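You operate a simulated robot arm through the tools that you are given. There is no shell and no other tool. Be economical: measure what you need, move in short steps, check, and stop when the job is done.

Carry out the task below with a simulated robot arm. There is one attempt and no reset: what you move stays moved.

## Task
Put one of the cordless handsets from the top of the wood-topped bench on top of the purple board.
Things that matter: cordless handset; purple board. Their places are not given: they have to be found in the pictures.

Only the result counts: the job must be done as asked and must still hold three seconds after the hand-in. Knocking over, shifting, dropping, spilling or breaking anything else fails it.

## Robot
A 7-joint arm with a two-finger parallel gripper, fixed in place. Base frame: the origin is at the foot of the arm, x ahead of it, y to its left, z up; the work surface is at about z = 0. Units: m, degrees, N and s.
With the tool pointing down near the work surface it reaches from about 0.24 to 0.62 m from the base axis. Its first joint turns from -66.0 to 66.0 degrees. Payload 2.6 kg.
The tool frame sits at the grasp point between the pads (the TCP): z along the fingers, y along the line on which they close. The tips reach 0.03 m beyond it. The gripper opens to 0.094 m. The fingers are 0.028 m wide and 0.01 m thick; the gripper's body (0.05 by 0.096 m) begins 0.055 m behind the TCP.
Orientation is that of the tool frame in the base frame, as a unit quaternion [x, y, z, w]. With the fingers straight down and closing along the base's y, the tool's x points along the base's -x, its y along +y and its z along -z.

## Interface
- The arm moves only by the tool nudge_tool. Its argument "motion" is a list of rows, each a list of 3 entries, a list of its own where there are three numbers: the shift along the base's x, y, z in m, then the turn, a rotation vector about the base's x, y, z in degrees, then the opening, from 0 (shut) to 1 (fully open). In form: [[[x, y, z], [ax, ay, az], fingers], ...]. A call has 1 to 12 rows; each row shifts and turns the commanded pose from where the row before left it. Rows are played at 5 a second. More than 0.05 m and 8.6 degrees between two rows, or a gripper value outside its range, and nothing of the call is played. A pose out of reach is approached as far as the arm can. The call stops where the force on the tool passes 40 N (or 10 N more than at its start, if that is more) or the arm is blocked; 0.2 s more then pass. The fingers move at their own pace (about 0.072 m/s each) and stop on an object; they squeeze with about 32 N. The grip force told is the motor's: it shows also when the fingers shut on nothing. Time passes only in rows, and 0.2 s behind the last, so rows that do not move let the fingers close. The reply holds the time, the measured pose of the TCP, the force on the tool along the base axes, the opening and the grip force, in the units named above and with some noise, and new pictures: "views" is both (left out), scene, wrist or none.
- Cameras (640 x 400 px; columns grow to the right, rows downward): "scene" is fixed at [0.0237, 0.4193, 0.5804]; the picture's right is [-0.88, -0.47, 0.00], its down [-0.19, 0.36, -0.91] and it looks along [0.43, -0.81, -0.40] (base axes); focal length 364 px, centre (320, 200). "wrist" rides on the gripper at [-0.037, 0, -0.058] in the tool frame; the picture's right is [0.00, -1.00, 0.00], its down [0.97, 0.00, -0.24] and it looks along [0.24, 0.00, 0.97] (tool axes); focal length 218 px, centre (320, 200).
- point_at(camera, pixels): for up to 12 pixels [column, row] of the newest picture of that camera ("zoom" is the newest enlarged one), the place [x, y, z] in the base frame of the surface seen there, good to about 0.003 m. No time passes.
- inspect(camera, box): a new picture of the part [left, top, right, bottom] of that camera's present view, enlarged. No time passes.
- close_job(): hands the job in; it is judged then, once.

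Go step by step. Measure first, check grasps and placings, and put right what went wrong. The budget is 60 turns and 120 pictures, counting those below and the enlarged ones. Unless the task says otherwise, let go and move clear before handing in, and close with one line.

The tools are called after "Emit:" as a command line: name --argument value ..., lists and objects as JSON in quotes. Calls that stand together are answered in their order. nudge_tool: Moves the arm, as the interface text tells. Its arguments: {"type":"object","properties":{"motion":{"type":"array"},"views":{"type":"string","enum":["both","scene","wrist","none"]}},"required":["motion"]} The other tools are called the same way: point_at (camera, pixels) gives the place of the surface under pixels of a picture; inspect (camera, box) takes an enlarged picture of a part of a camera's view; close_job () hands the job in.

At the start:

```text
clock: 0.0
tool_pos: [0.2652, -0.3342, 0.3453]
orientation: [0.0, 1.0, 0.001, 0.0]
wrist_force: [0.1, -0.4, -0.3]
gripper_width: 0.0941
grip_force: 0.0
```

scene: 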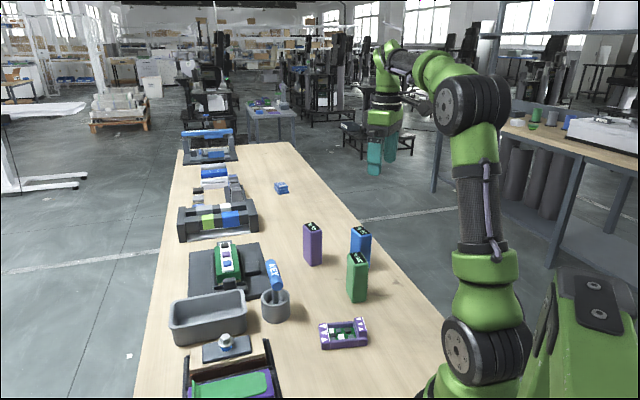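
wrist: 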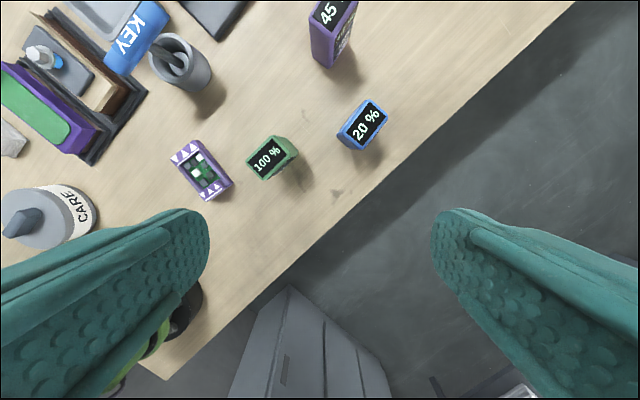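

The pictures show several candidates: upright blocks with displays at scene (313,243), (360,245) and (357,277), and purple items at (343,333) and (230,385). I will enlarge several areas to identify them.

Emit:
inspect --camera "scene" --box '[160, 230, 400, 400]'

Emit:
inspect --camera "scene" --box '[160, 110, 400, 260]'

Emit:
inspect --camera "wrist" --box '[0, 0, 400, 250]'

```text
2.35 times, centred on (280, 315) of scene
```

zoom: 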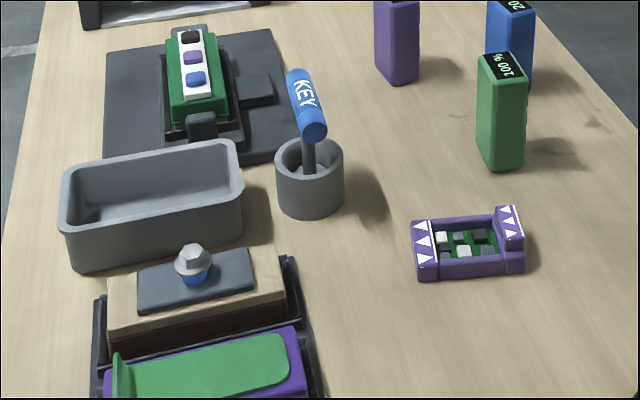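

```text
2.67 times, centred on (280, 185) of scene
```

zoom: 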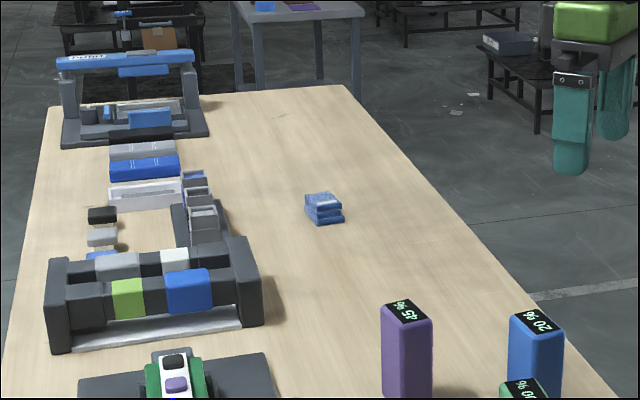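

```text
1.60 times, centred on (200, 125) of wrist
```

zoom: 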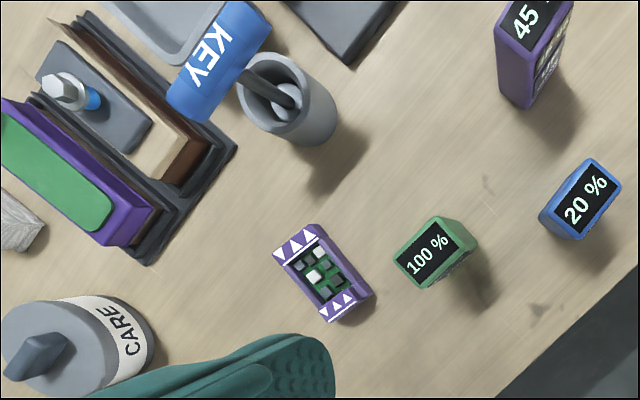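

The upright blocks at (313,243), (360,245) and (357,277) carry charge displays, so they are probably the handsets. The purple board isn't settled yet, so I'll move the arm over the table for a better view.

Emit:
nudge_tool --motion '[[[0.02, 0.04, 0.02], [0, 0, 0], 1], [[0.02, 0.04, 0.02], [0, 0, 0], 1], [[0.02, 0.04, 0.02], [0, 0, 0], 1], [[0.02, 0.04, 0.02], [0, 0, 0], 1], [[0.0, 0.04, 0.0], [0, 0, 0], 1], [[0.0, 0.04, 0.0], [0, 0, 0], 1]]' --views "both"

Emit:
inspect --camera "wrist" --box '[0, 0, 320, 200]'

Emit:
inspect --camera "wrist" --box '[320, 0, 640, 200]'

```text
clock: 1.4
tool_pos: [0.3459, -0.0932, 0.4237]
orientation: [0.001, 1.0, 0.0, 0.0]
wrist_force: [0.3, -0.1, 0.8]
gripper_width: 0.0939
grip_force: 0.0
```

scene: 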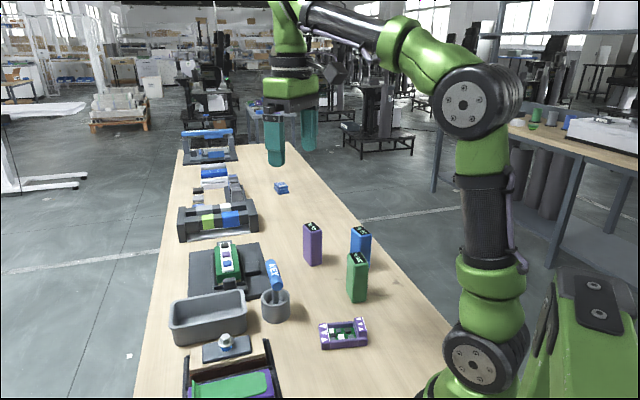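
wrist: 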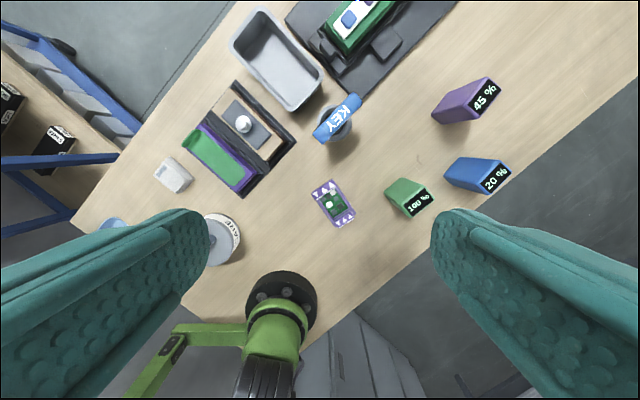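

```text
2.00 times, centred on (160, 100) of wrist
```

zoom: 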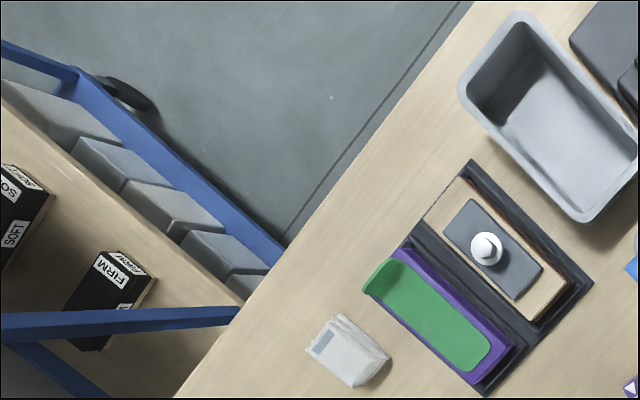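

```text
2.00 times, centred on (480, 100) of wrist
```

zoom: 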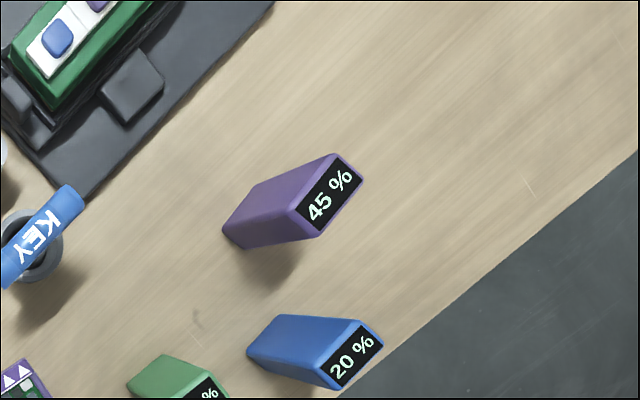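

The purple items are at wrist (333,203) and (220,160). I'll lower the arm toward them and enlarge both.

Emit:
nudge_tool --motion '[[[0.0, 0.04, -0.02], [0, 0, 0], 1], [[0.0, 0.04, -0.02], [0, 0, 0], 1], [[0.0, 0.02, -0.03], [0, 0, 0], 1], [[0.0, 0.0, -0.03], [0, 0, 0], 1]]' --views "wrist"

Emit:
inspect --camera "wrist" --box '[160, 40, 480, 240]'

Emit:
inspect --camera "scene" --box '[170, 310, 314, 400]'

Emit:
inspect --camera "scene" --box '[290, 210, 418, 290]'

```text
clock: 2.4
tool_pos: [0.3434, 0.0059, 0.3247]
orientation: [0.0, 1.0, 0.0, 0.001]
wrist_force: [-0.5, -0.3, -0.1]
gripper_width: 0.0936
grip_force: 0.1
```

wrist: 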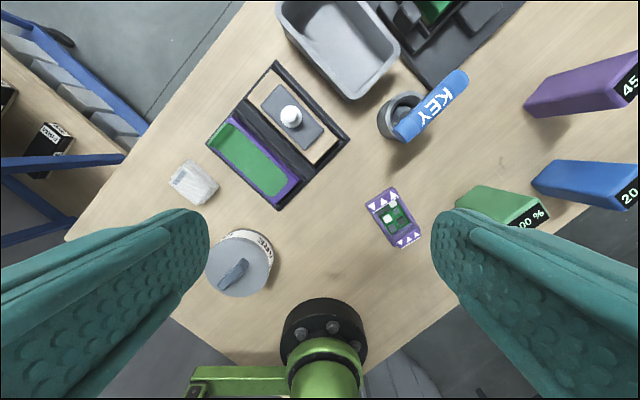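

```text
2.00 times, centred on (320, 140) of wrist
```

zoom: 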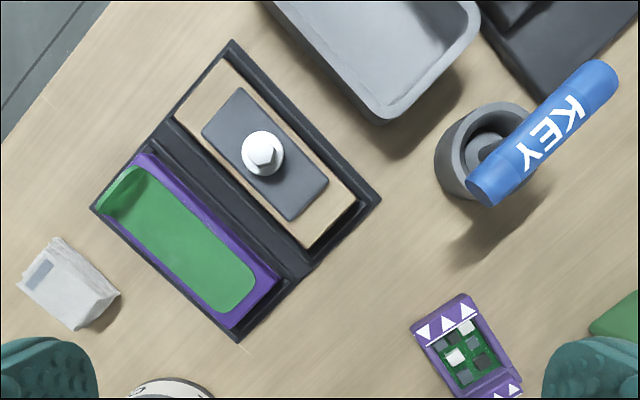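

```text
4.44 times, centred on (242, 355) of scene
```

zoom: 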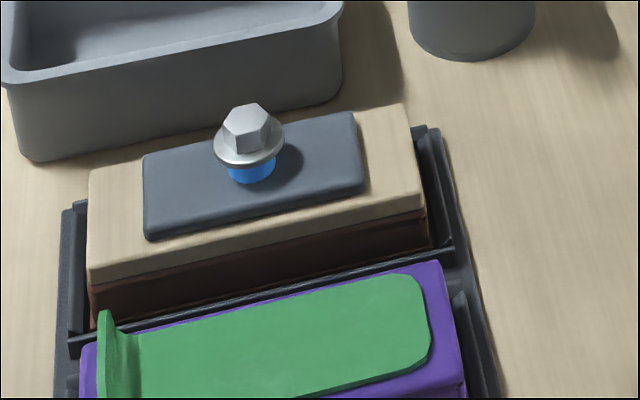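

```text
5.00 times, centred on (354, 250) of scene
```

zoom: 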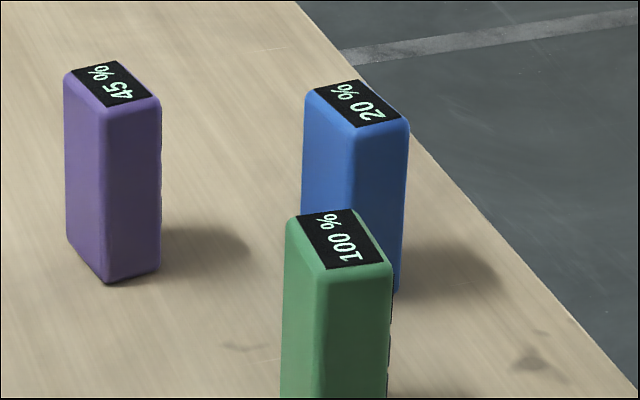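

Two purple items remain as candidates: the slab in the tray at wrist zoom (190,240) and the framed item at (465,345). I'll measure both and look closely at the framed one.

Emit:
inspect --camera "scene" --box '[308, 305, 388, 355]'

Emit:
inspect --camera "wrist" --box '[350, 175, 446, 255]'

Emit:
point_at --camera "wrist" --pixels '[[380, 203], [405, 240], [391, 214], [400, 190], [416, 232], [250, 160], [232, 122], [296, 183], [210, 145], [276, 203], [240, 160], [190, 183]]'

Emit:
point_at --camera "scene" --pixels '[[312, 226], [313, 250], [313, 264], [361, 232], [357, 258], [357, 280], [357, 300], [330, 340], [360, 335], [343, 332], [235, 385], [268, 384]]'

```text
8.00 times, centred on (348, 330) of scene
```

zoom: 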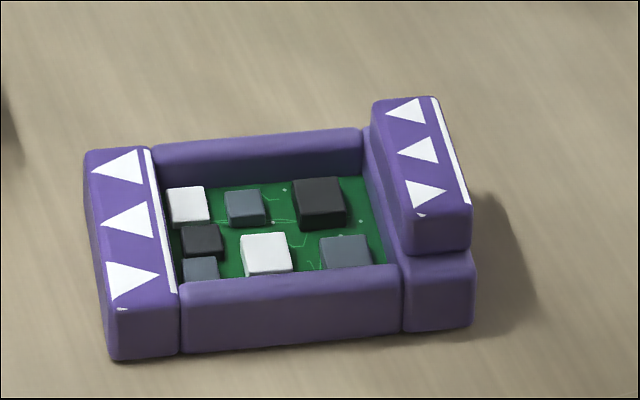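

```text
5.00 times, centred on (398, 215) of wrist
```

zoom: 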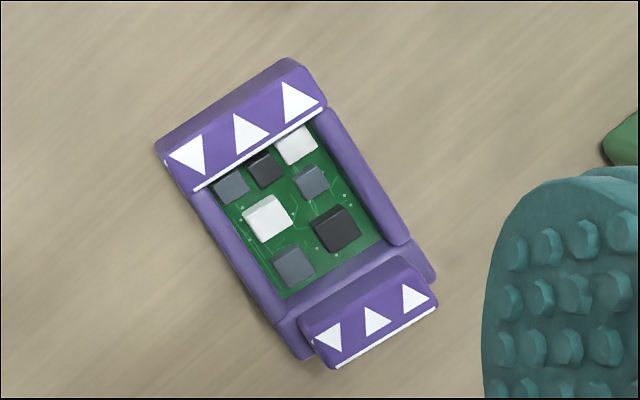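

```text
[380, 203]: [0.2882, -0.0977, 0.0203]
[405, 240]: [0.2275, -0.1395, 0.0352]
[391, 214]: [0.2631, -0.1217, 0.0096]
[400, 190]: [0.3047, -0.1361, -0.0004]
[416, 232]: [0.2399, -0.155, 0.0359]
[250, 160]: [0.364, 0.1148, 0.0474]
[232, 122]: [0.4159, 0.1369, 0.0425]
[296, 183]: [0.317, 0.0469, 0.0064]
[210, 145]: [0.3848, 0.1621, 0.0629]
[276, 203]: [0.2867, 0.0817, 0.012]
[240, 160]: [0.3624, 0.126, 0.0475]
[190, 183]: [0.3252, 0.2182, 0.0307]
```

```text
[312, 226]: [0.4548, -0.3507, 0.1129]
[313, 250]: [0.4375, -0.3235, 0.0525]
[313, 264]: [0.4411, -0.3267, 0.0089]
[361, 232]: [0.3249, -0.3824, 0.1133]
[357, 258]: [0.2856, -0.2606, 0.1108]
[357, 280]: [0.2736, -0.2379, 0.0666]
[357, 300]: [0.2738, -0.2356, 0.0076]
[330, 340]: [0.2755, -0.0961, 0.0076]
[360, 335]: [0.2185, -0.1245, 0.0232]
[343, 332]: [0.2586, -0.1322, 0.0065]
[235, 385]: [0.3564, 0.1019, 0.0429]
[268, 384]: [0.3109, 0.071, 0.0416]
```

The framed item at (348,330) is a green circuit board in a purple frame, with rails near z=0.02 and a raised end near 0.036. Before choosing, I'll move over the tray slab for a closer look.

Emit:
nudge_tool --motion '[[[-0.01, 0.04, -0.02], [0, 0, 0], 1], [[-0.01, 0.04, -0.02], [0, 0, 0], 1], [[-0.02, 0.03, -0.02], [0, 0, 0], 1], [[-0.02, 0.0, -0.01], [0, 0, 0], 1]]' --views "wrist"

Emit:
inspect --camera "wrist" --box '[240, 0, 440, 125]'

```text
clock: 3.4
tool_pos: [0.2827, 0.1157, 0.2521]
orientation: [0.0, 1.0, 0.0, 0.001]
wrist_force: [0.7, 0.2, 0.3]
gripper_width: 0.094
grip_force: 0.1
```

wrist: 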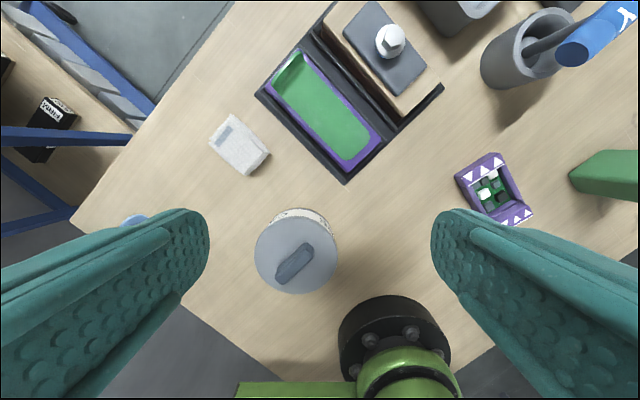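

```text
3.20 times, centred on (340, 62) of wrist
```

zoom: 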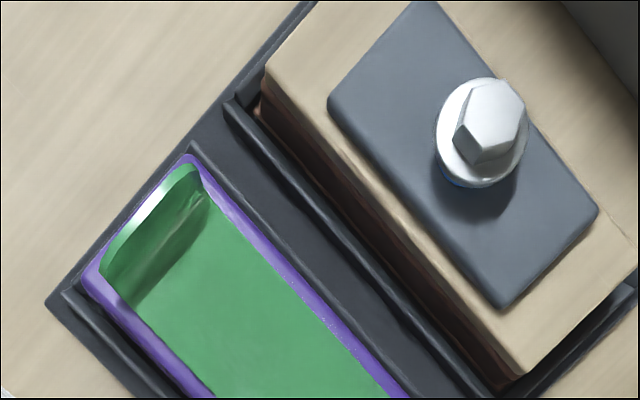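

The tray slab looks like a fixture block holding other parts, so I take the framed circuit board with the purple body as the purple board. I'll move above it and the green handset to measure their geometry.

Emit:
nudge_tool --motion '[[[0, -0.04, 0.01], [0, 0, 0], 1], [[0, -0.045, 0.01], [0, 0, 0], 1], [[0, -0.045, 0.01], [0, 0, 0], 1], [[0, -0.045, 0.0], [0, 0, 0], 1], [[0, -0.045, 0.0], [0, 0, 0], 1], [[0, -0.045, 0.0], [0, 0, 0], 1], [[0, -0.04, 0.0], [0, 0, 0], 1]]' --views "wrist"

Emit:
inspect --camera "wrist" --box '[220, 100, 440, 238]'

```text
clock: 5.0
tool_pos: [0.286, -0.1923, 0.2849]
orientation: [-0.001, 1.0, 0.0, 0.0]
wrist_force: [-0.5, 0.0, -0.8]
gripper_width: 0.0939
grip_force: 0.1
```

wrist: 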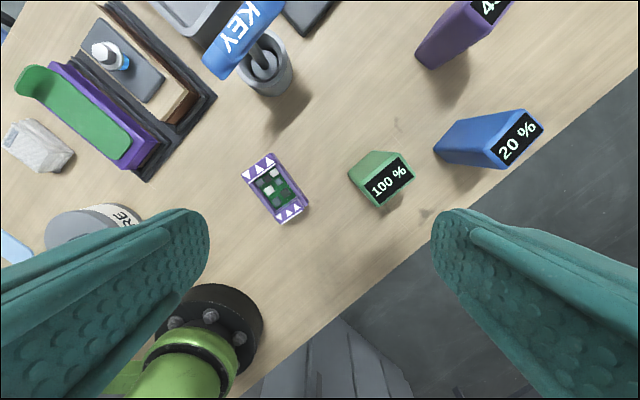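

```text
2.90 times, centred on (330, 169) of wrist
```

zoom: 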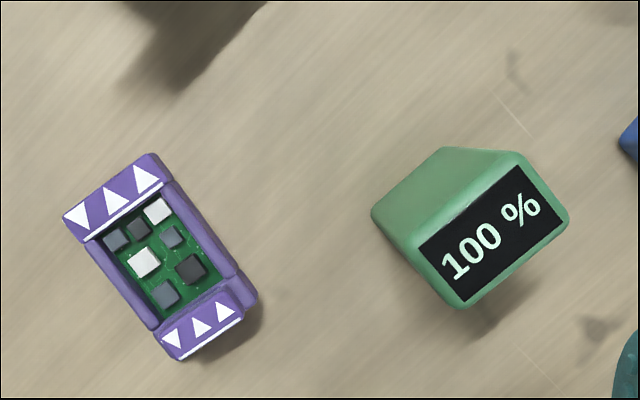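

The board is at zoom (160,255) and the green handset's top is at (490,235). I'll measure their corners.

Emit:
point_at --camera "zoom" --pixels '[[420, 243], [522, 160], [563, 220], [463, 302], [490, 235], [400, 210], [70, 222], [150, 158], [165, 185], [92, 235], [120, 280], [150, 320]]'

Emit:
point_at --camera "zoom" --pixels '[[185, 205], [215, 245], [235, 272], [248, 290], [167, 328], [182, 355], [235, 290], [240, 315], [143, 260], [190, 268], [205, 255], [112, 205]]'

```text
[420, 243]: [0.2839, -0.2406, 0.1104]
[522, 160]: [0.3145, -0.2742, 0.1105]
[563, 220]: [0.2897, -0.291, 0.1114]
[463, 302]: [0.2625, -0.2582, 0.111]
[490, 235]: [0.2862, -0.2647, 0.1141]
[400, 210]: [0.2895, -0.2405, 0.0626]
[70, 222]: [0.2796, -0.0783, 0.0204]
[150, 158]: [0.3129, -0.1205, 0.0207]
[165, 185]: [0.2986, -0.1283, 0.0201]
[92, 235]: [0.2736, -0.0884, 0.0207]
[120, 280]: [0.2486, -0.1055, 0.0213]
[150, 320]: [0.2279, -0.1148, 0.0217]
```

```text
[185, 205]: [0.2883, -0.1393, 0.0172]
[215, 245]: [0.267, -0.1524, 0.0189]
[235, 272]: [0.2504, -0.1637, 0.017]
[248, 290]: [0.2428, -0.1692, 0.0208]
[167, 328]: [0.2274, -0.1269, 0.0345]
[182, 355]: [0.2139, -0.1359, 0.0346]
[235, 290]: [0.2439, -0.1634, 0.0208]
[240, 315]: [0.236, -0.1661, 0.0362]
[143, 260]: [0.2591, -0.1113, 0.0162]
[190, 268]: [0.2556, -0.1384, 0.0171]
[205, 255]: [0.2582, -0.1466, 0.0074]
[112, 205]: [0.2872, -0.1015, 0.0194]
```

The handset top is about 0.047 by 0.033 at z=0.112, with its long axis at about -51°. The board's rails are at z≈0.02, so I need the inner gap between them to know whether the handset can stand across it.

Emit:
inspect --camera "wrist" --box '[234, 148, 316, 228]'

Emit:
inspect --camera "scene" --box '[308, 305, 388, 355]'

Emit:
point_at --camera "zoom" --pixels '[[155, 160], [175, 185], [355, 140], [368, 160], [185, 300], [190, 340], [390, 285], [395, 320], [390, 270], [88, 160], [140, 155], [110, 330]]'

```text
5.00 times, centred on (275, 188) of wrist
```

zoom: 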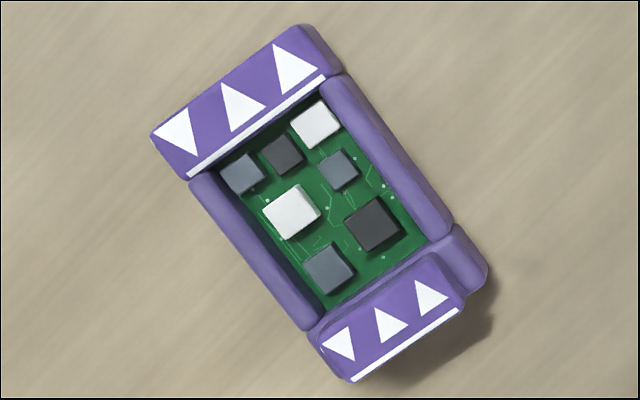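

```text
8.00 times, centred on (348, 330) of scene
```

zoom: 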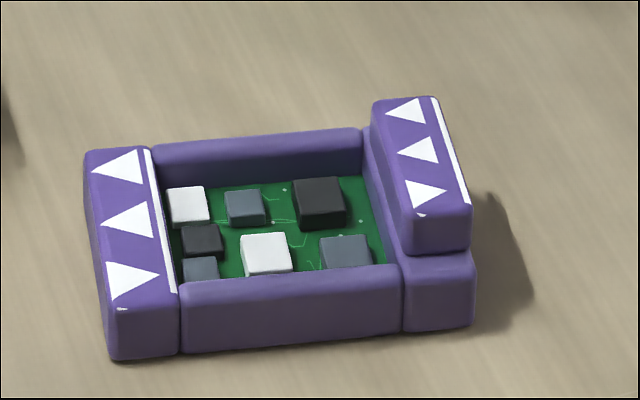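

```text
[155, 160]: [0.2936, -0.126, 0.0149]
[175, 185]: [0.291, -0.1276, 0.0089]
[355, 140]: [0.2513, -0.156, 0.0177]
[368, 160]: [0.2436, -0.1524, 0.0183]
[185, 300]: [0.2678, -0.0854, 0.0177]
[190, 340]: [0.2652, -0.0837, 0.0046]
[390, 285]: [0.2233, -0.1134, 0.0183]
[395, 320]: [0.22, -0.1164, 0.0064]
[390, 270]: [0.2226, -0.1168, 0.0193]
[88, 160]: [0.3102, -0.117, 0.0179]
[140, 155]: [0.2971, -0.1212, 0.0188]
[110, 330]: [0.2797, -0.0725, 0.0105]
```

The rails leave a gap of about 0.038, with the end bar at z≈0.02. So the 0.047-long handset can stand across the rails with its weight over the plain end bar, at about (0.2865, -0.1095). I'll check the KEY tool's clearance, and go above the green handset while turning the gripper -50.5°.

Emit:
point_at --camera "wrist" --pixels '[[225, 60], [245, 20], [262, 80], [220, 75]]'

Emit:
nudge_tool --motion '[[[0, -0.012, 0], [0, 0, -8.4], 1], [[0, -0.012, 0], [0, 0, -8.4], 1], [[0, -0.012, 0], [0, 0, -8.4], 1], [[0, -0.012, 0], [0, 0, -8.4], 1], [[0, -0.012, -0.02], [0, 0, -8.4], 1], [[0.002, -0.014, -0.03], [0, 0, -8.5], 1], [[0, 0, 0], [0, 0, 0], 1]]' --views "both"

```text
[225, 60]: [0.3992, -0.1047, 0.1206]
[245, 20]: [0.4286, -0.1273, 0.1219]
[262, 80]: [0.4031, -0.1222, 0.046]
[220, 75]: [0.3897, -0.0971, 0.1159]
```

```text
clock: 6.6
tool_pos: [0.2886, -0.2654, 0.2344]
orientation: [0.428, 0.904, 0.0, 0.0]
wrist_force: [0.0, -0.3, 0.3]
gripper_width: 0.0938
grip_force: 0.1
```

scene: 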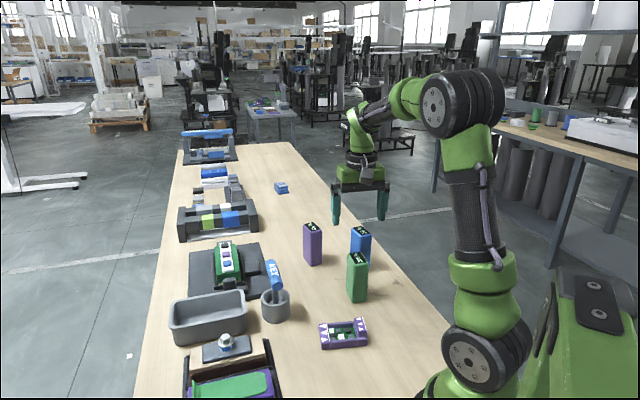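
wrist: 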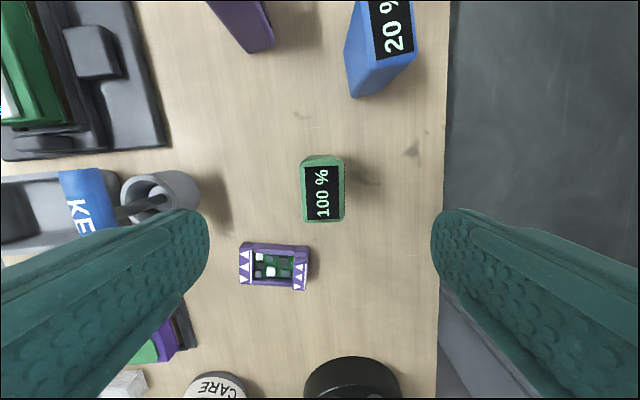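

The gripper is aligned with the green handset: its top spans columns 302–345 and its edges are vertical. I'll measure the corners to centre it.

Emit:
inspect --camera "wrist" --box '[272, 140, 372, 240]'

Emit:
point_at --camera "wrist" --pixels '[[304, 170], [342, 167], [303, 218], [342, 219], [323, 193]]'

```text
4.00 times, centred on (322, 190) of wrist
```

zoom: 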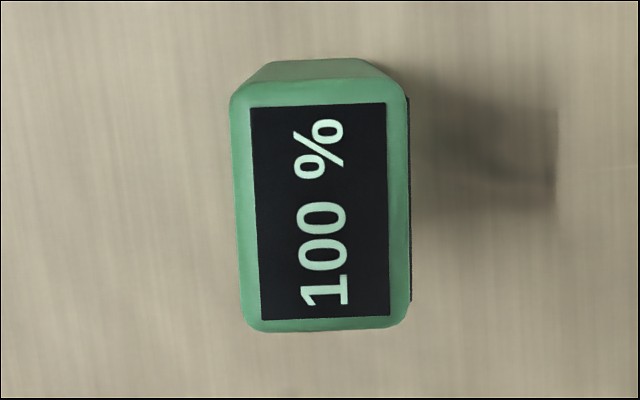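

```text
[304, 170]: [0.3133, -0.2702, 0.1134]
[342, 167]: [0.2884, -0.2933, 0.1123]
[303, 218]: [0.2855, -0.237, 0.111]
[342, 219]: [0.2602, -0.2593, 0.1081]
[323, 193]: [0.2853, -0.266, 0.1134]
```

The handset's centre is (0.287, -0.2655) with its thin axis at about 40°, which matches the gripper. I'll descend to z≈0.08 with the fingers open.

Emit:
nudge_tool --motion '[[[-0.0016, 0, -0.035], [0, 0, 0.5], 1], [[0, 0, -0.035], [0, 0, 0], 1], [[0, 0, -0.035], [0, 0, 0], 1], [[0, 0, -0.03], [0, 0, 0], 1], [[0, 0, -0.019], [0, 0, 0], 1], [[0, 0, 0], [0, 0, 0], 1]]' --views "both"

```text
clock: 8.0
tool_pos: [0.2842, -0.2614, 0.0781]
orientation: [0.423, 0.906, 0.001, 0.0]
wrist_force: [-0.4, -0.1, 0.3]
gripper_width: 0.0943
grip_force: 0.0
```

scene: 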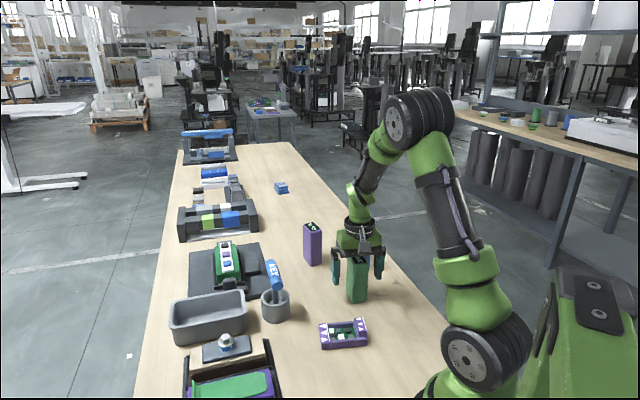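
wrist: 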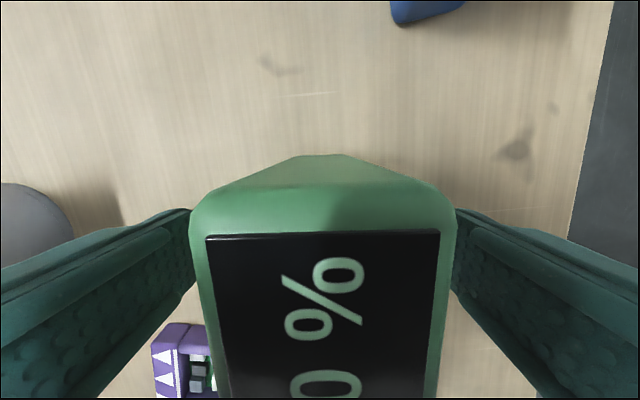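

The handset is between the fingers, but the reading is about 5 mm off along its long side. I'll correct that and close.

Emit:
nudge_tool --motion '[[[0.0025, -0.004, 0.001], [0, 0, 0], 1], [[0, 0, 0], [0, 0, 0], 0.6], [[0, 0, 0], [0, 0, 0], 0.3], [[0, 0, 0], [0, 0, 0], 0], [[0, 0, 0], [0, 0, 0], 0], [[0, 0, 0], [0, 0, 0], 0]]' --views "scene"

```text
clock: 9.4
tool_pos: [0.2869, -0.2669, 0.0795]
orientation: [0.422, 0.907, 0.0, 0.0]
wrist_force: [0.9, 0.2, -0.5]
gripper_width: 0.0421
grip_force: 32.0
```

scene: 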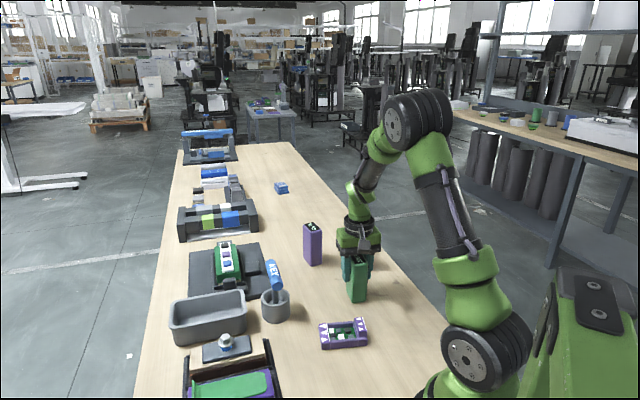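

The fingers stopped at 0.042 with 32 N, so the handset is held. I'll lift it, carry it over the board and turn -6.4° to line up.

Emit:
nudge_tool --motion '[[[0, 0, 0.02], [0, 0, 0], 0], [[0, 0, 0.03], [0, 0, 0], 0], [[0, 0, 0.03], [0, 0, 0], 0], [[0, 0.03, 0], [0, 0, -1.6], 0], [[0, 0.035, 0], [0, 0, -1.6], 0], [[-0.002, 0.035, 0], [0, 0, -1.6], 0], [[-0.0014, 0.034, 0], [0, 0, -1.6], 0], [[0, 0.02, 0], [0, 0, 0], 0], [[0, 0, 0], [0, 0, 0], 0]]' --views "both"

Emit:
inspect --camera "scene" --box '[288, 230, 416, 360]'

```text
clock: 11.4
tool_pos: [0.285, -0.1157, 0.163]
orientation: [0.473, 0.881, 0.001, 0.001]
wrist_force: [-1.0, 0.5, -2.0]
gripper_width: 0.0419
grip_force: 32.1
```

scene: 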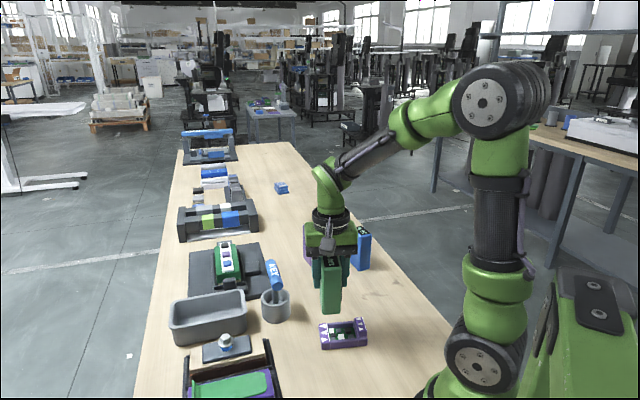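
wrist: 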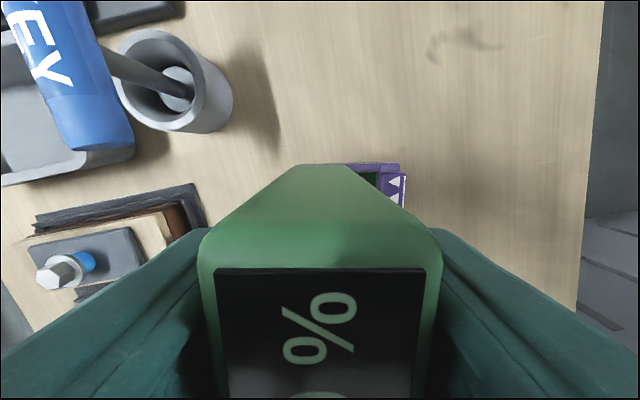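

```text
3.08 times, centred on (352, 295) of scene
```

zoom: 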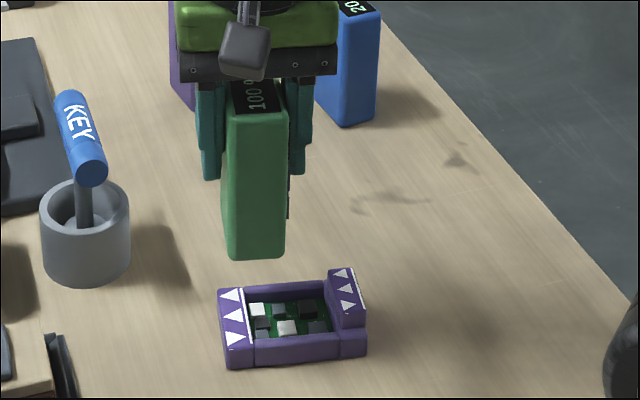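

The handset hangs clear above the board at z=0.163, only a few millimetres off target. I'll correct that and descend to just above the rails.

Emit:
nudge_tool --motion '[[[-0.0015, 0.0025, -0.02], [0, 0, 0], 0], [[0, 0, -0.02], [0, 0, 0], 0], [[0, 0, -0.015], [0, 0, 0], 0], [[0, 0, 0], [0, 0, 0], 0]]' --views "both"

Emit:
inspect --camera "scene" --box '[288, 260, 400, 370]'

```text
clock: 12.4
tool_pos: [0.2827, -0.1102, 0.1074]
orientation: [0.473, 0.881, 0.0, 0.0]
wrist_force: [-0.7, -0.2, -2.1]
gripper_width: 0.042
grip_force: 31.8
```

scene: 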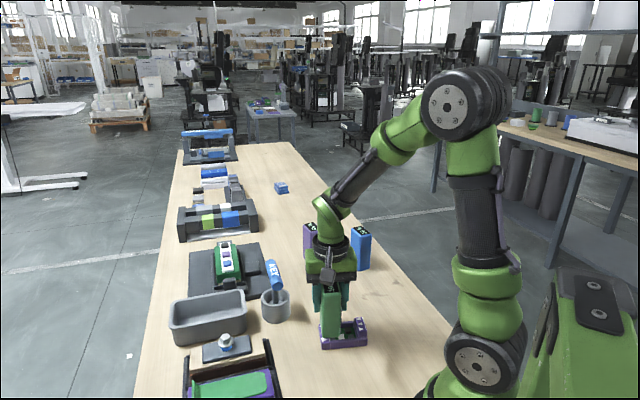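
wrist: 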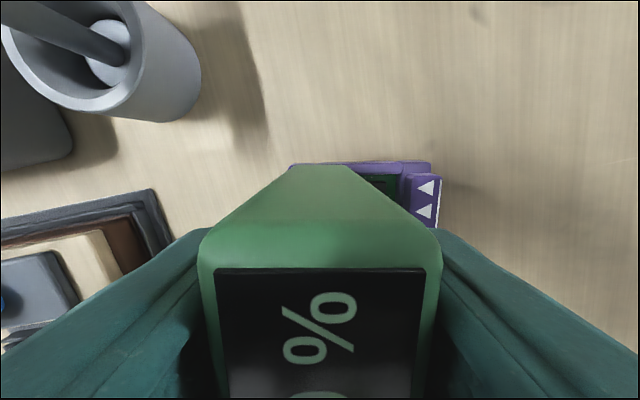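

```text
3.64 times, centred on (344, 315) of scene
```

zoom: 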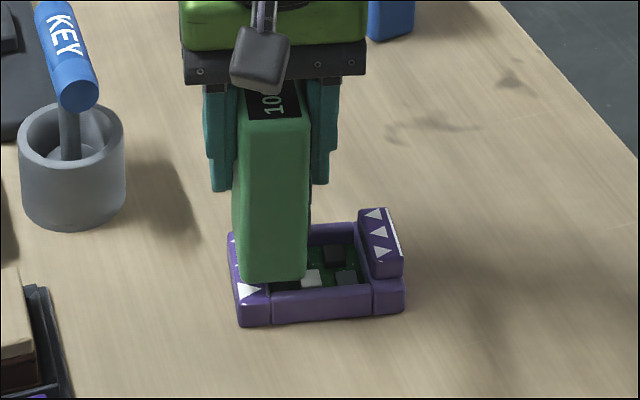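

The handset is about 6 mm above the board with its lower edge near zoom row 280. I'll check where its lower corners are relative to the near rail.

Emit:
point_at --camera "zoom" --pixels '[[246, 274], [300, 274], [240, 250], [275, 200], [320, 292], [260, 292], [309, 190], [237, 200]]'

```text
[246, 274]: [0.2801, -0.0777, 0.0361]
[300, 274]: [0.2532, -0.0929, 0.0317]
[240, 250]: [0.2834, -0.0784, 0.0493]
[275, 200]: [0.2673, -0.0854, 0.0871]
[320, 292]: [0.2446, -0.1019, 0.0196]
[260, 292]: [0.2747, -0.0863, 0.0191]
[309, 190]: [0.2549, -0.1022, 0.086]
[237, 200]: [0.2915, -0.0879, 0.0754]
```

The near face is at the board's outer edge, so about 3 mm of shift centres it. I'll shift and lower gently until contact.

Emit:
nudge_tool --motion '[[[0.0014, -0.0028, 0], [0, 0, 0], 0], [[0, 0, -0.003], [0, 0, 0], 0], [[0, 0, -0.002], [0, 0, 0], 0], [[0, 0, -0.0015], [0, 0, 0], 0], [[0, 0, 0], [0, 0, 0], 0]]' --views "none"

Emit:
inspect --camera "scene" --box '[304, 290, 384, 360]'

```text
clock: 13.6
tool_pos: [0.2837, -0.115, 0.1005]
orientation: [0.473, 0.881, 0.0, 0.0]
wrist_force: [0.7, 0.0, -2.2]
gripper_width: 0.0424
grip_force: 31.4
```

```text
5.71 times, centred on (344, 325) of scene
```

zoom: 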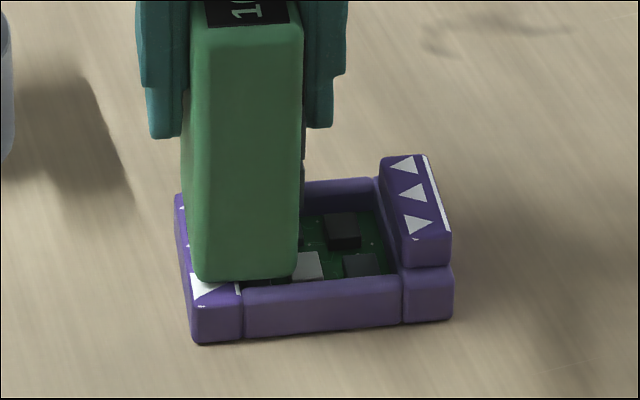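

There is no contact yet (force still -2.2 N, just the weight), and the placement looks good. I'll lower in 1 mm steps.

Emit:
nudge_tool --motion '[[[0, 0.0008, -0.001], [0, 0, 0], 0], [[0, 0, -0.001], [0, 0, 0], 0], [[0, 0, 0], [0, 0, 0], 0]]' --views "none"

Emit:
inspect --camera "scene" --box '[304, 290, 384, 360]'

```text
clock: 14.4
tool_pos: [0.2851, -0.1141, 0.0985]
orientation: [0.473, 0.881, 0.001, 0.001]
wrist_force: [-6.4, 3.7, 23.1]
gripper_width: 0.0421
grip_force: 31.9
```

```text
5.71 times, centred on (344, 325) of scene
```

zoom: 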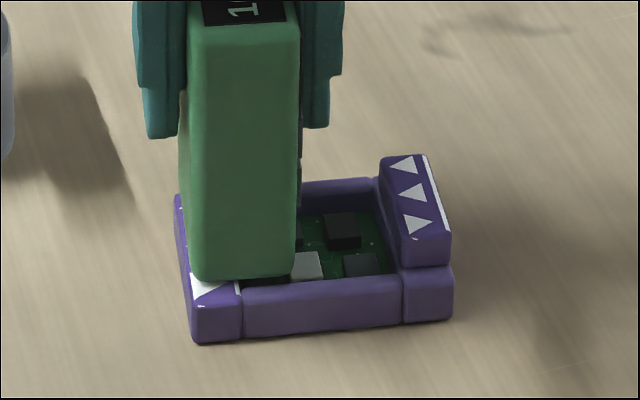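

Contact: 23 N upward. I'm not sure the near bottom edge sits on the near rail rather than just inside it, so I'll measure before letting go.

Emit:
point_at --camera "zoom" --pixels '[[215, 265], [275, 265], [275, 200], [265, 275], [285, 273], [270, 283], [270, 290], [270, 300], [330, 278], [330, 287], [350, 185], [350, 195]]'

Emit:
inspect --camera "scene" --box '[320, 312, 360, 346]'

```text
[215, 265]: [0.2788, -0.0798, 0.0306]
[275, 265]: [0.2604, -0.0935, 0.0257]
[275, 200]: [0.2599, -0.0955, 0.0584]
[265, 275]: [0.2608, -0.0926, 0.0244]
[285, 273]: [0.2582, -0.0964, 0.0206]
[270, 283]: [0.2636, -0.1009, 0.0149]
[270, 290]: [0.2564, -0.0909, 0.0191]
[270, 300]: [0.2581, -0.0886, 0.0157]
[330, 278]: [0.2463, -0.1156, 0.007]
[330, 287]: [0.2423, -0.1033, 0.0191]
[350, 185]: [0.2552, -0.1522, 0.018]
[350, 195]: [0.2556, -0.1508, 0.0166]
```

```text
11.76 times, centred on (340, 329) of scene
```

zoom: 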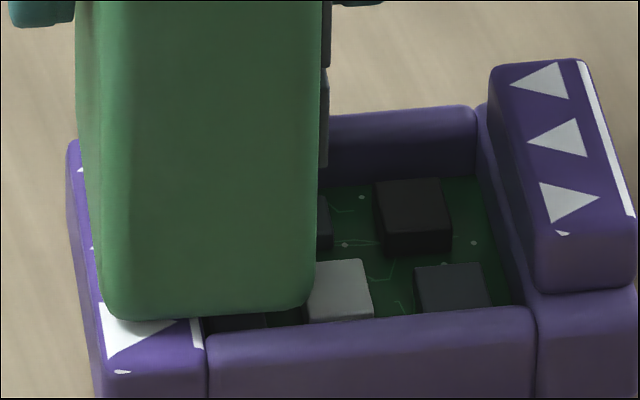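

A dark gap shows under the near edge at zoom (230,322), so that edge is barely on the rail. I'll raise 4 mm, shift about 3.6 mm in +y (nearer the near rail and further onto the end bar), and lower again.

Emit:
nudge_tool --motion '[[[0, 0, 0.005], [0, 0, 0], 0], [[0, 0.0036, 0], [0, 0, 0], 0], [[0, 0, 0], [0, 0, 0], 0], [[0, 0, -0.002], [0, 0, 0], 0], [[0, 0, 0], [0, 0, 0], 0]]' --views "none"

Emit:
inspect --camera "scene" --box '[316, 310, 372, 350]'

```text
clock: 15.6
tool_pos: [0.2836, -0.1097, 0.1011]
orientation: [0.473, 0.881, 0.0, 0.0]
wrist_force: [0.9, 0.2, -2.9]
gripper_width: 0.0421
grip_force: 32.1
```

```text
10.00 times, centred on (344, 330) of scene
```

zoom: 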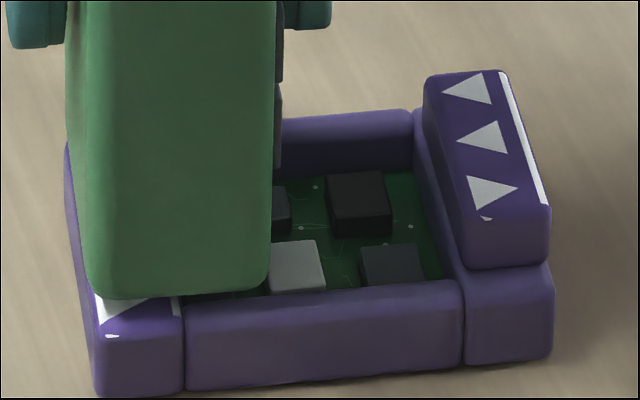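

It is now over the near rail with no gap at (225,292), though not yet in contact. I'll lower 2 mm.

Emit:
nudge_tool --motion '[[[0, 0, -0.001], [0, 0, 0], 0], [[0, 0, -0.001], [0, 0, 0], 0], [[0, 0, 0], [0, 0, 0], 0]]' --views "none"

Emit:
inspect --camera "scene" --box '[316, 310, 372, 350]'

Emit:
point_at --camera "zoom" --pixels '[[120, 270], [240, 270], [240, 150], [120, 150], [320, 298], [320, 305], [320, 125], [320, 135], [90, 240], [72, 200]]'

```text
clock: 16.4
tool_pos: [0.2838, -0.1109, 0.1001]
orientation: [0.472, 0.882, 0.0, 0.001]
wrist_force: [-0.1, -0.7, -2.9]
gripper_width: 0.0421
grip_force: 32.1
```

```text
10.00 times, centred on (344, 330) of scene
```

zoom: 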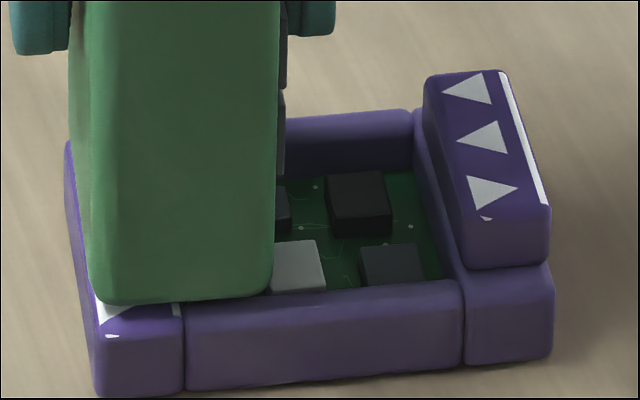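

```text
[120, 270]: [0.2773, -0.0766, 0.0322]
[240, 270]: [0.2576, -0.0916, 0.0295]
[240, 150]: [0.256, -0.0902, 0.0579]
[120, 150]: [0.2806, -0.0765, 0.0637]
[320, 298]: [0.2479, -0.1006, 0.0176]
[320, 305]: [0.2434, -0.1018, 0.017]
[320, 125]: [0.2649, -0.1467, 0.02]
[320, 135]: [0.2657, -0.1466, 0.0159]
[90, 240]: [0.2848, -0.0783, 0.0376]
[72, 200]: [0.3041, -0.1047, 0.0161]
```

The near face is now clearly over the near rail, and there is still no contact. I'll lower in small steps.

Emit:
nudge_tool --motion '[[[0, 0, -0.001], [0, 0, 0], 0], [[0, 0, -0.0005], [0, 0, 0], 0], [[0, 0, 0], [0, 0, 0], 0]]' --views "none"

Emit:
inspect --camera "scene" --box '[316, 310, 372, 350]'

```text
clock: 17.2
tool_pos: [0.2843, -0.1097, 0.0998]
orientation: [0.472, 0.882, 0.0, 0.001]
wrist_force: [-4.1, -3.8, 14.0]
gripper_width: 0.0421
grip_force: 32.1
```

```text
10.00 times, centred on (344, 330) of scene
```

zoom: 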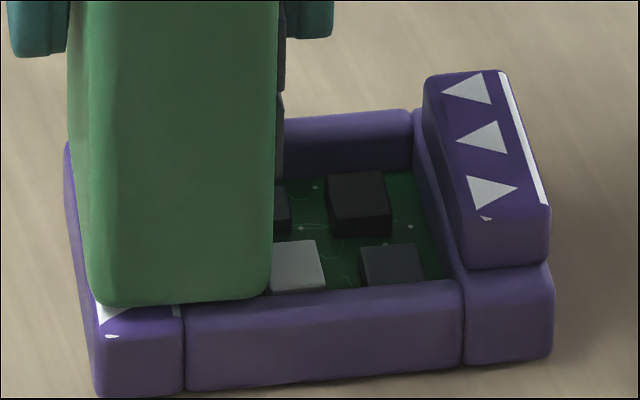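

Contact at 14 N with the bottom on the bar and the near rail, and the board hasn't moved. I'll open the fingers gradually without moving the arm.

Emit:
nudge_tool --motion '[[[0, 0, 0.0005], [0, 0, 0], 0], [[0, 0, 0], [0, 0, 0], 0.5], [[0, 0, 0], [0, 0, 0], 0.6], [[0, 0, 0], [0, 0, 0], 0.8], [[0, 0, 0], [0, 0, 0], 0.8]]' --views "both"

Emit:
inspect --camera "scene" --box '[304, 260, 384, 360]'

```text
clock: 18.4
tool_pos: [0.2846, -0.1083, 0.0989]
orientation: [0.473, 0.881, 0.0, 0.0]
wrist_force: [0.1, 0.9, -0.4]
gripper_width: 0.0752
grip_force: 0.1
```

scene: 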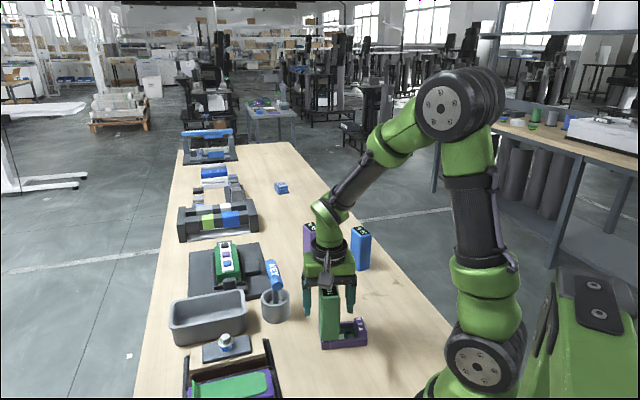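
wrist: 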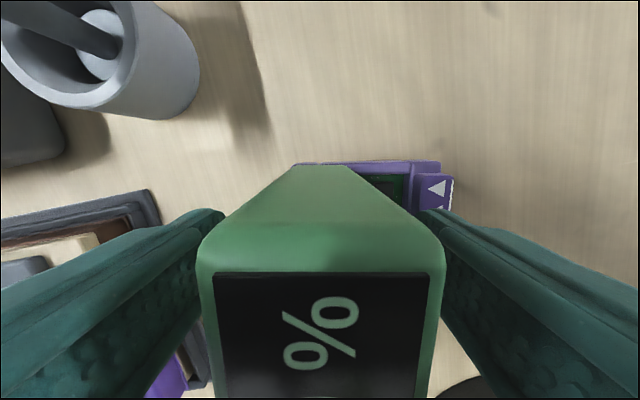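

```text
4.00 times, centred on (344, 310) of scene
```

zoom: 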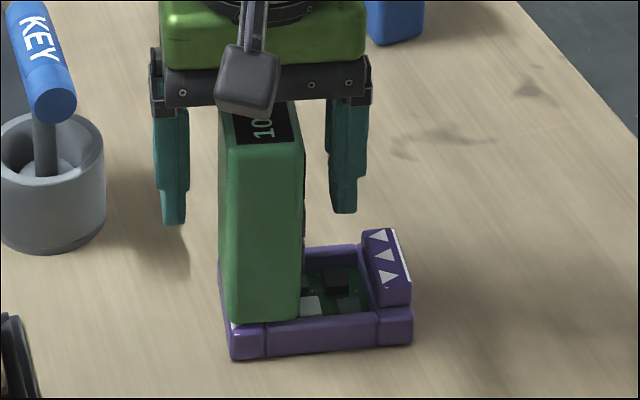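

The handset stands upright and free on the board. I'll rise straight up to clear it.

Emit:
nudge_tool --motion '[[[0, 0, 0.02], [0, 0, 0], 0.85], [[0, 0, 0.03], [0, 0, 0], 0.85], [[0, 0, 0.04], [0, 0, 0], 0.85], [[0, 0, 0.04], [0, 0, 0], 0.85], [[0, -0.03, 0.03], [0, 0, 0], 0.85], [[0, 0, 0], [0, 0, 0], 0.85], [[0, 0, 0], [0, 0, 0], 0.85]]' --views "both"

Emit:
inspect --camera "scene" --box '[304, 260, 384, 360]'

```text
clock: 20.0
tool_pos: [0.2849, -0.1387, 0.2573]
orientation: [0.472, 0.881, 0.0, 0.0]
wrist_force: [0.7, -0.1, 0.4]
gripper_width: 0.0801
grip_force: 0.0
```

scene: 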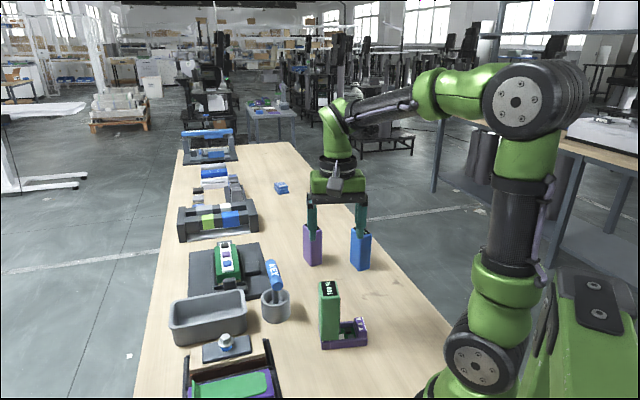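
wrist: 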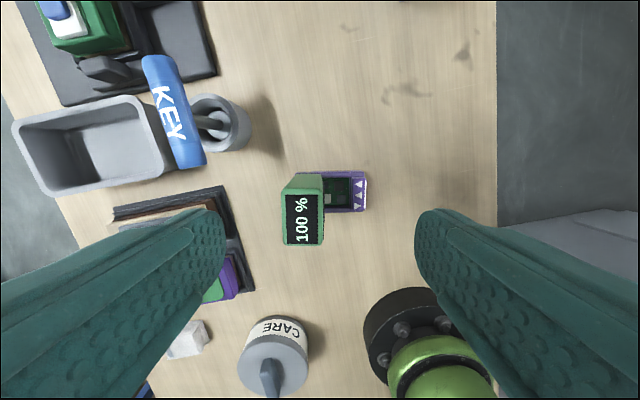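

```text
4.00 times, centred on (344, 310) of scene
```

zoom: 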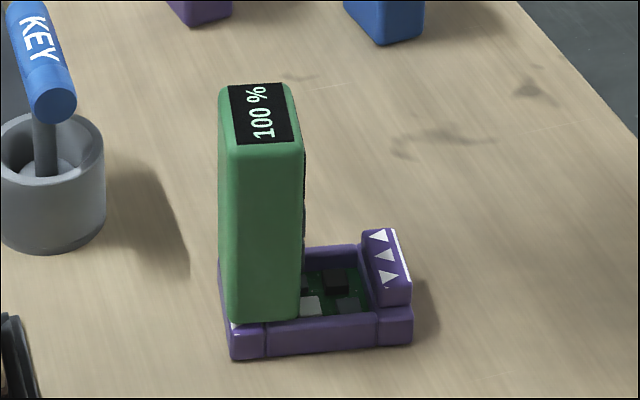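

The handset stands level and steady on the board at scene (330,312), the arm is clear, and nothing else has moved. I'm handing in.

Emit:
close_job

```text
The job is handed in.
```

I put the green cordless handset (the one showing 100 %) upright on the purple-framed circuit board, let go and moved the arm clear. I took that frame to be the "purple board" rather than the purple slab in the tray; nothing in the pictures confirmed which was meant.
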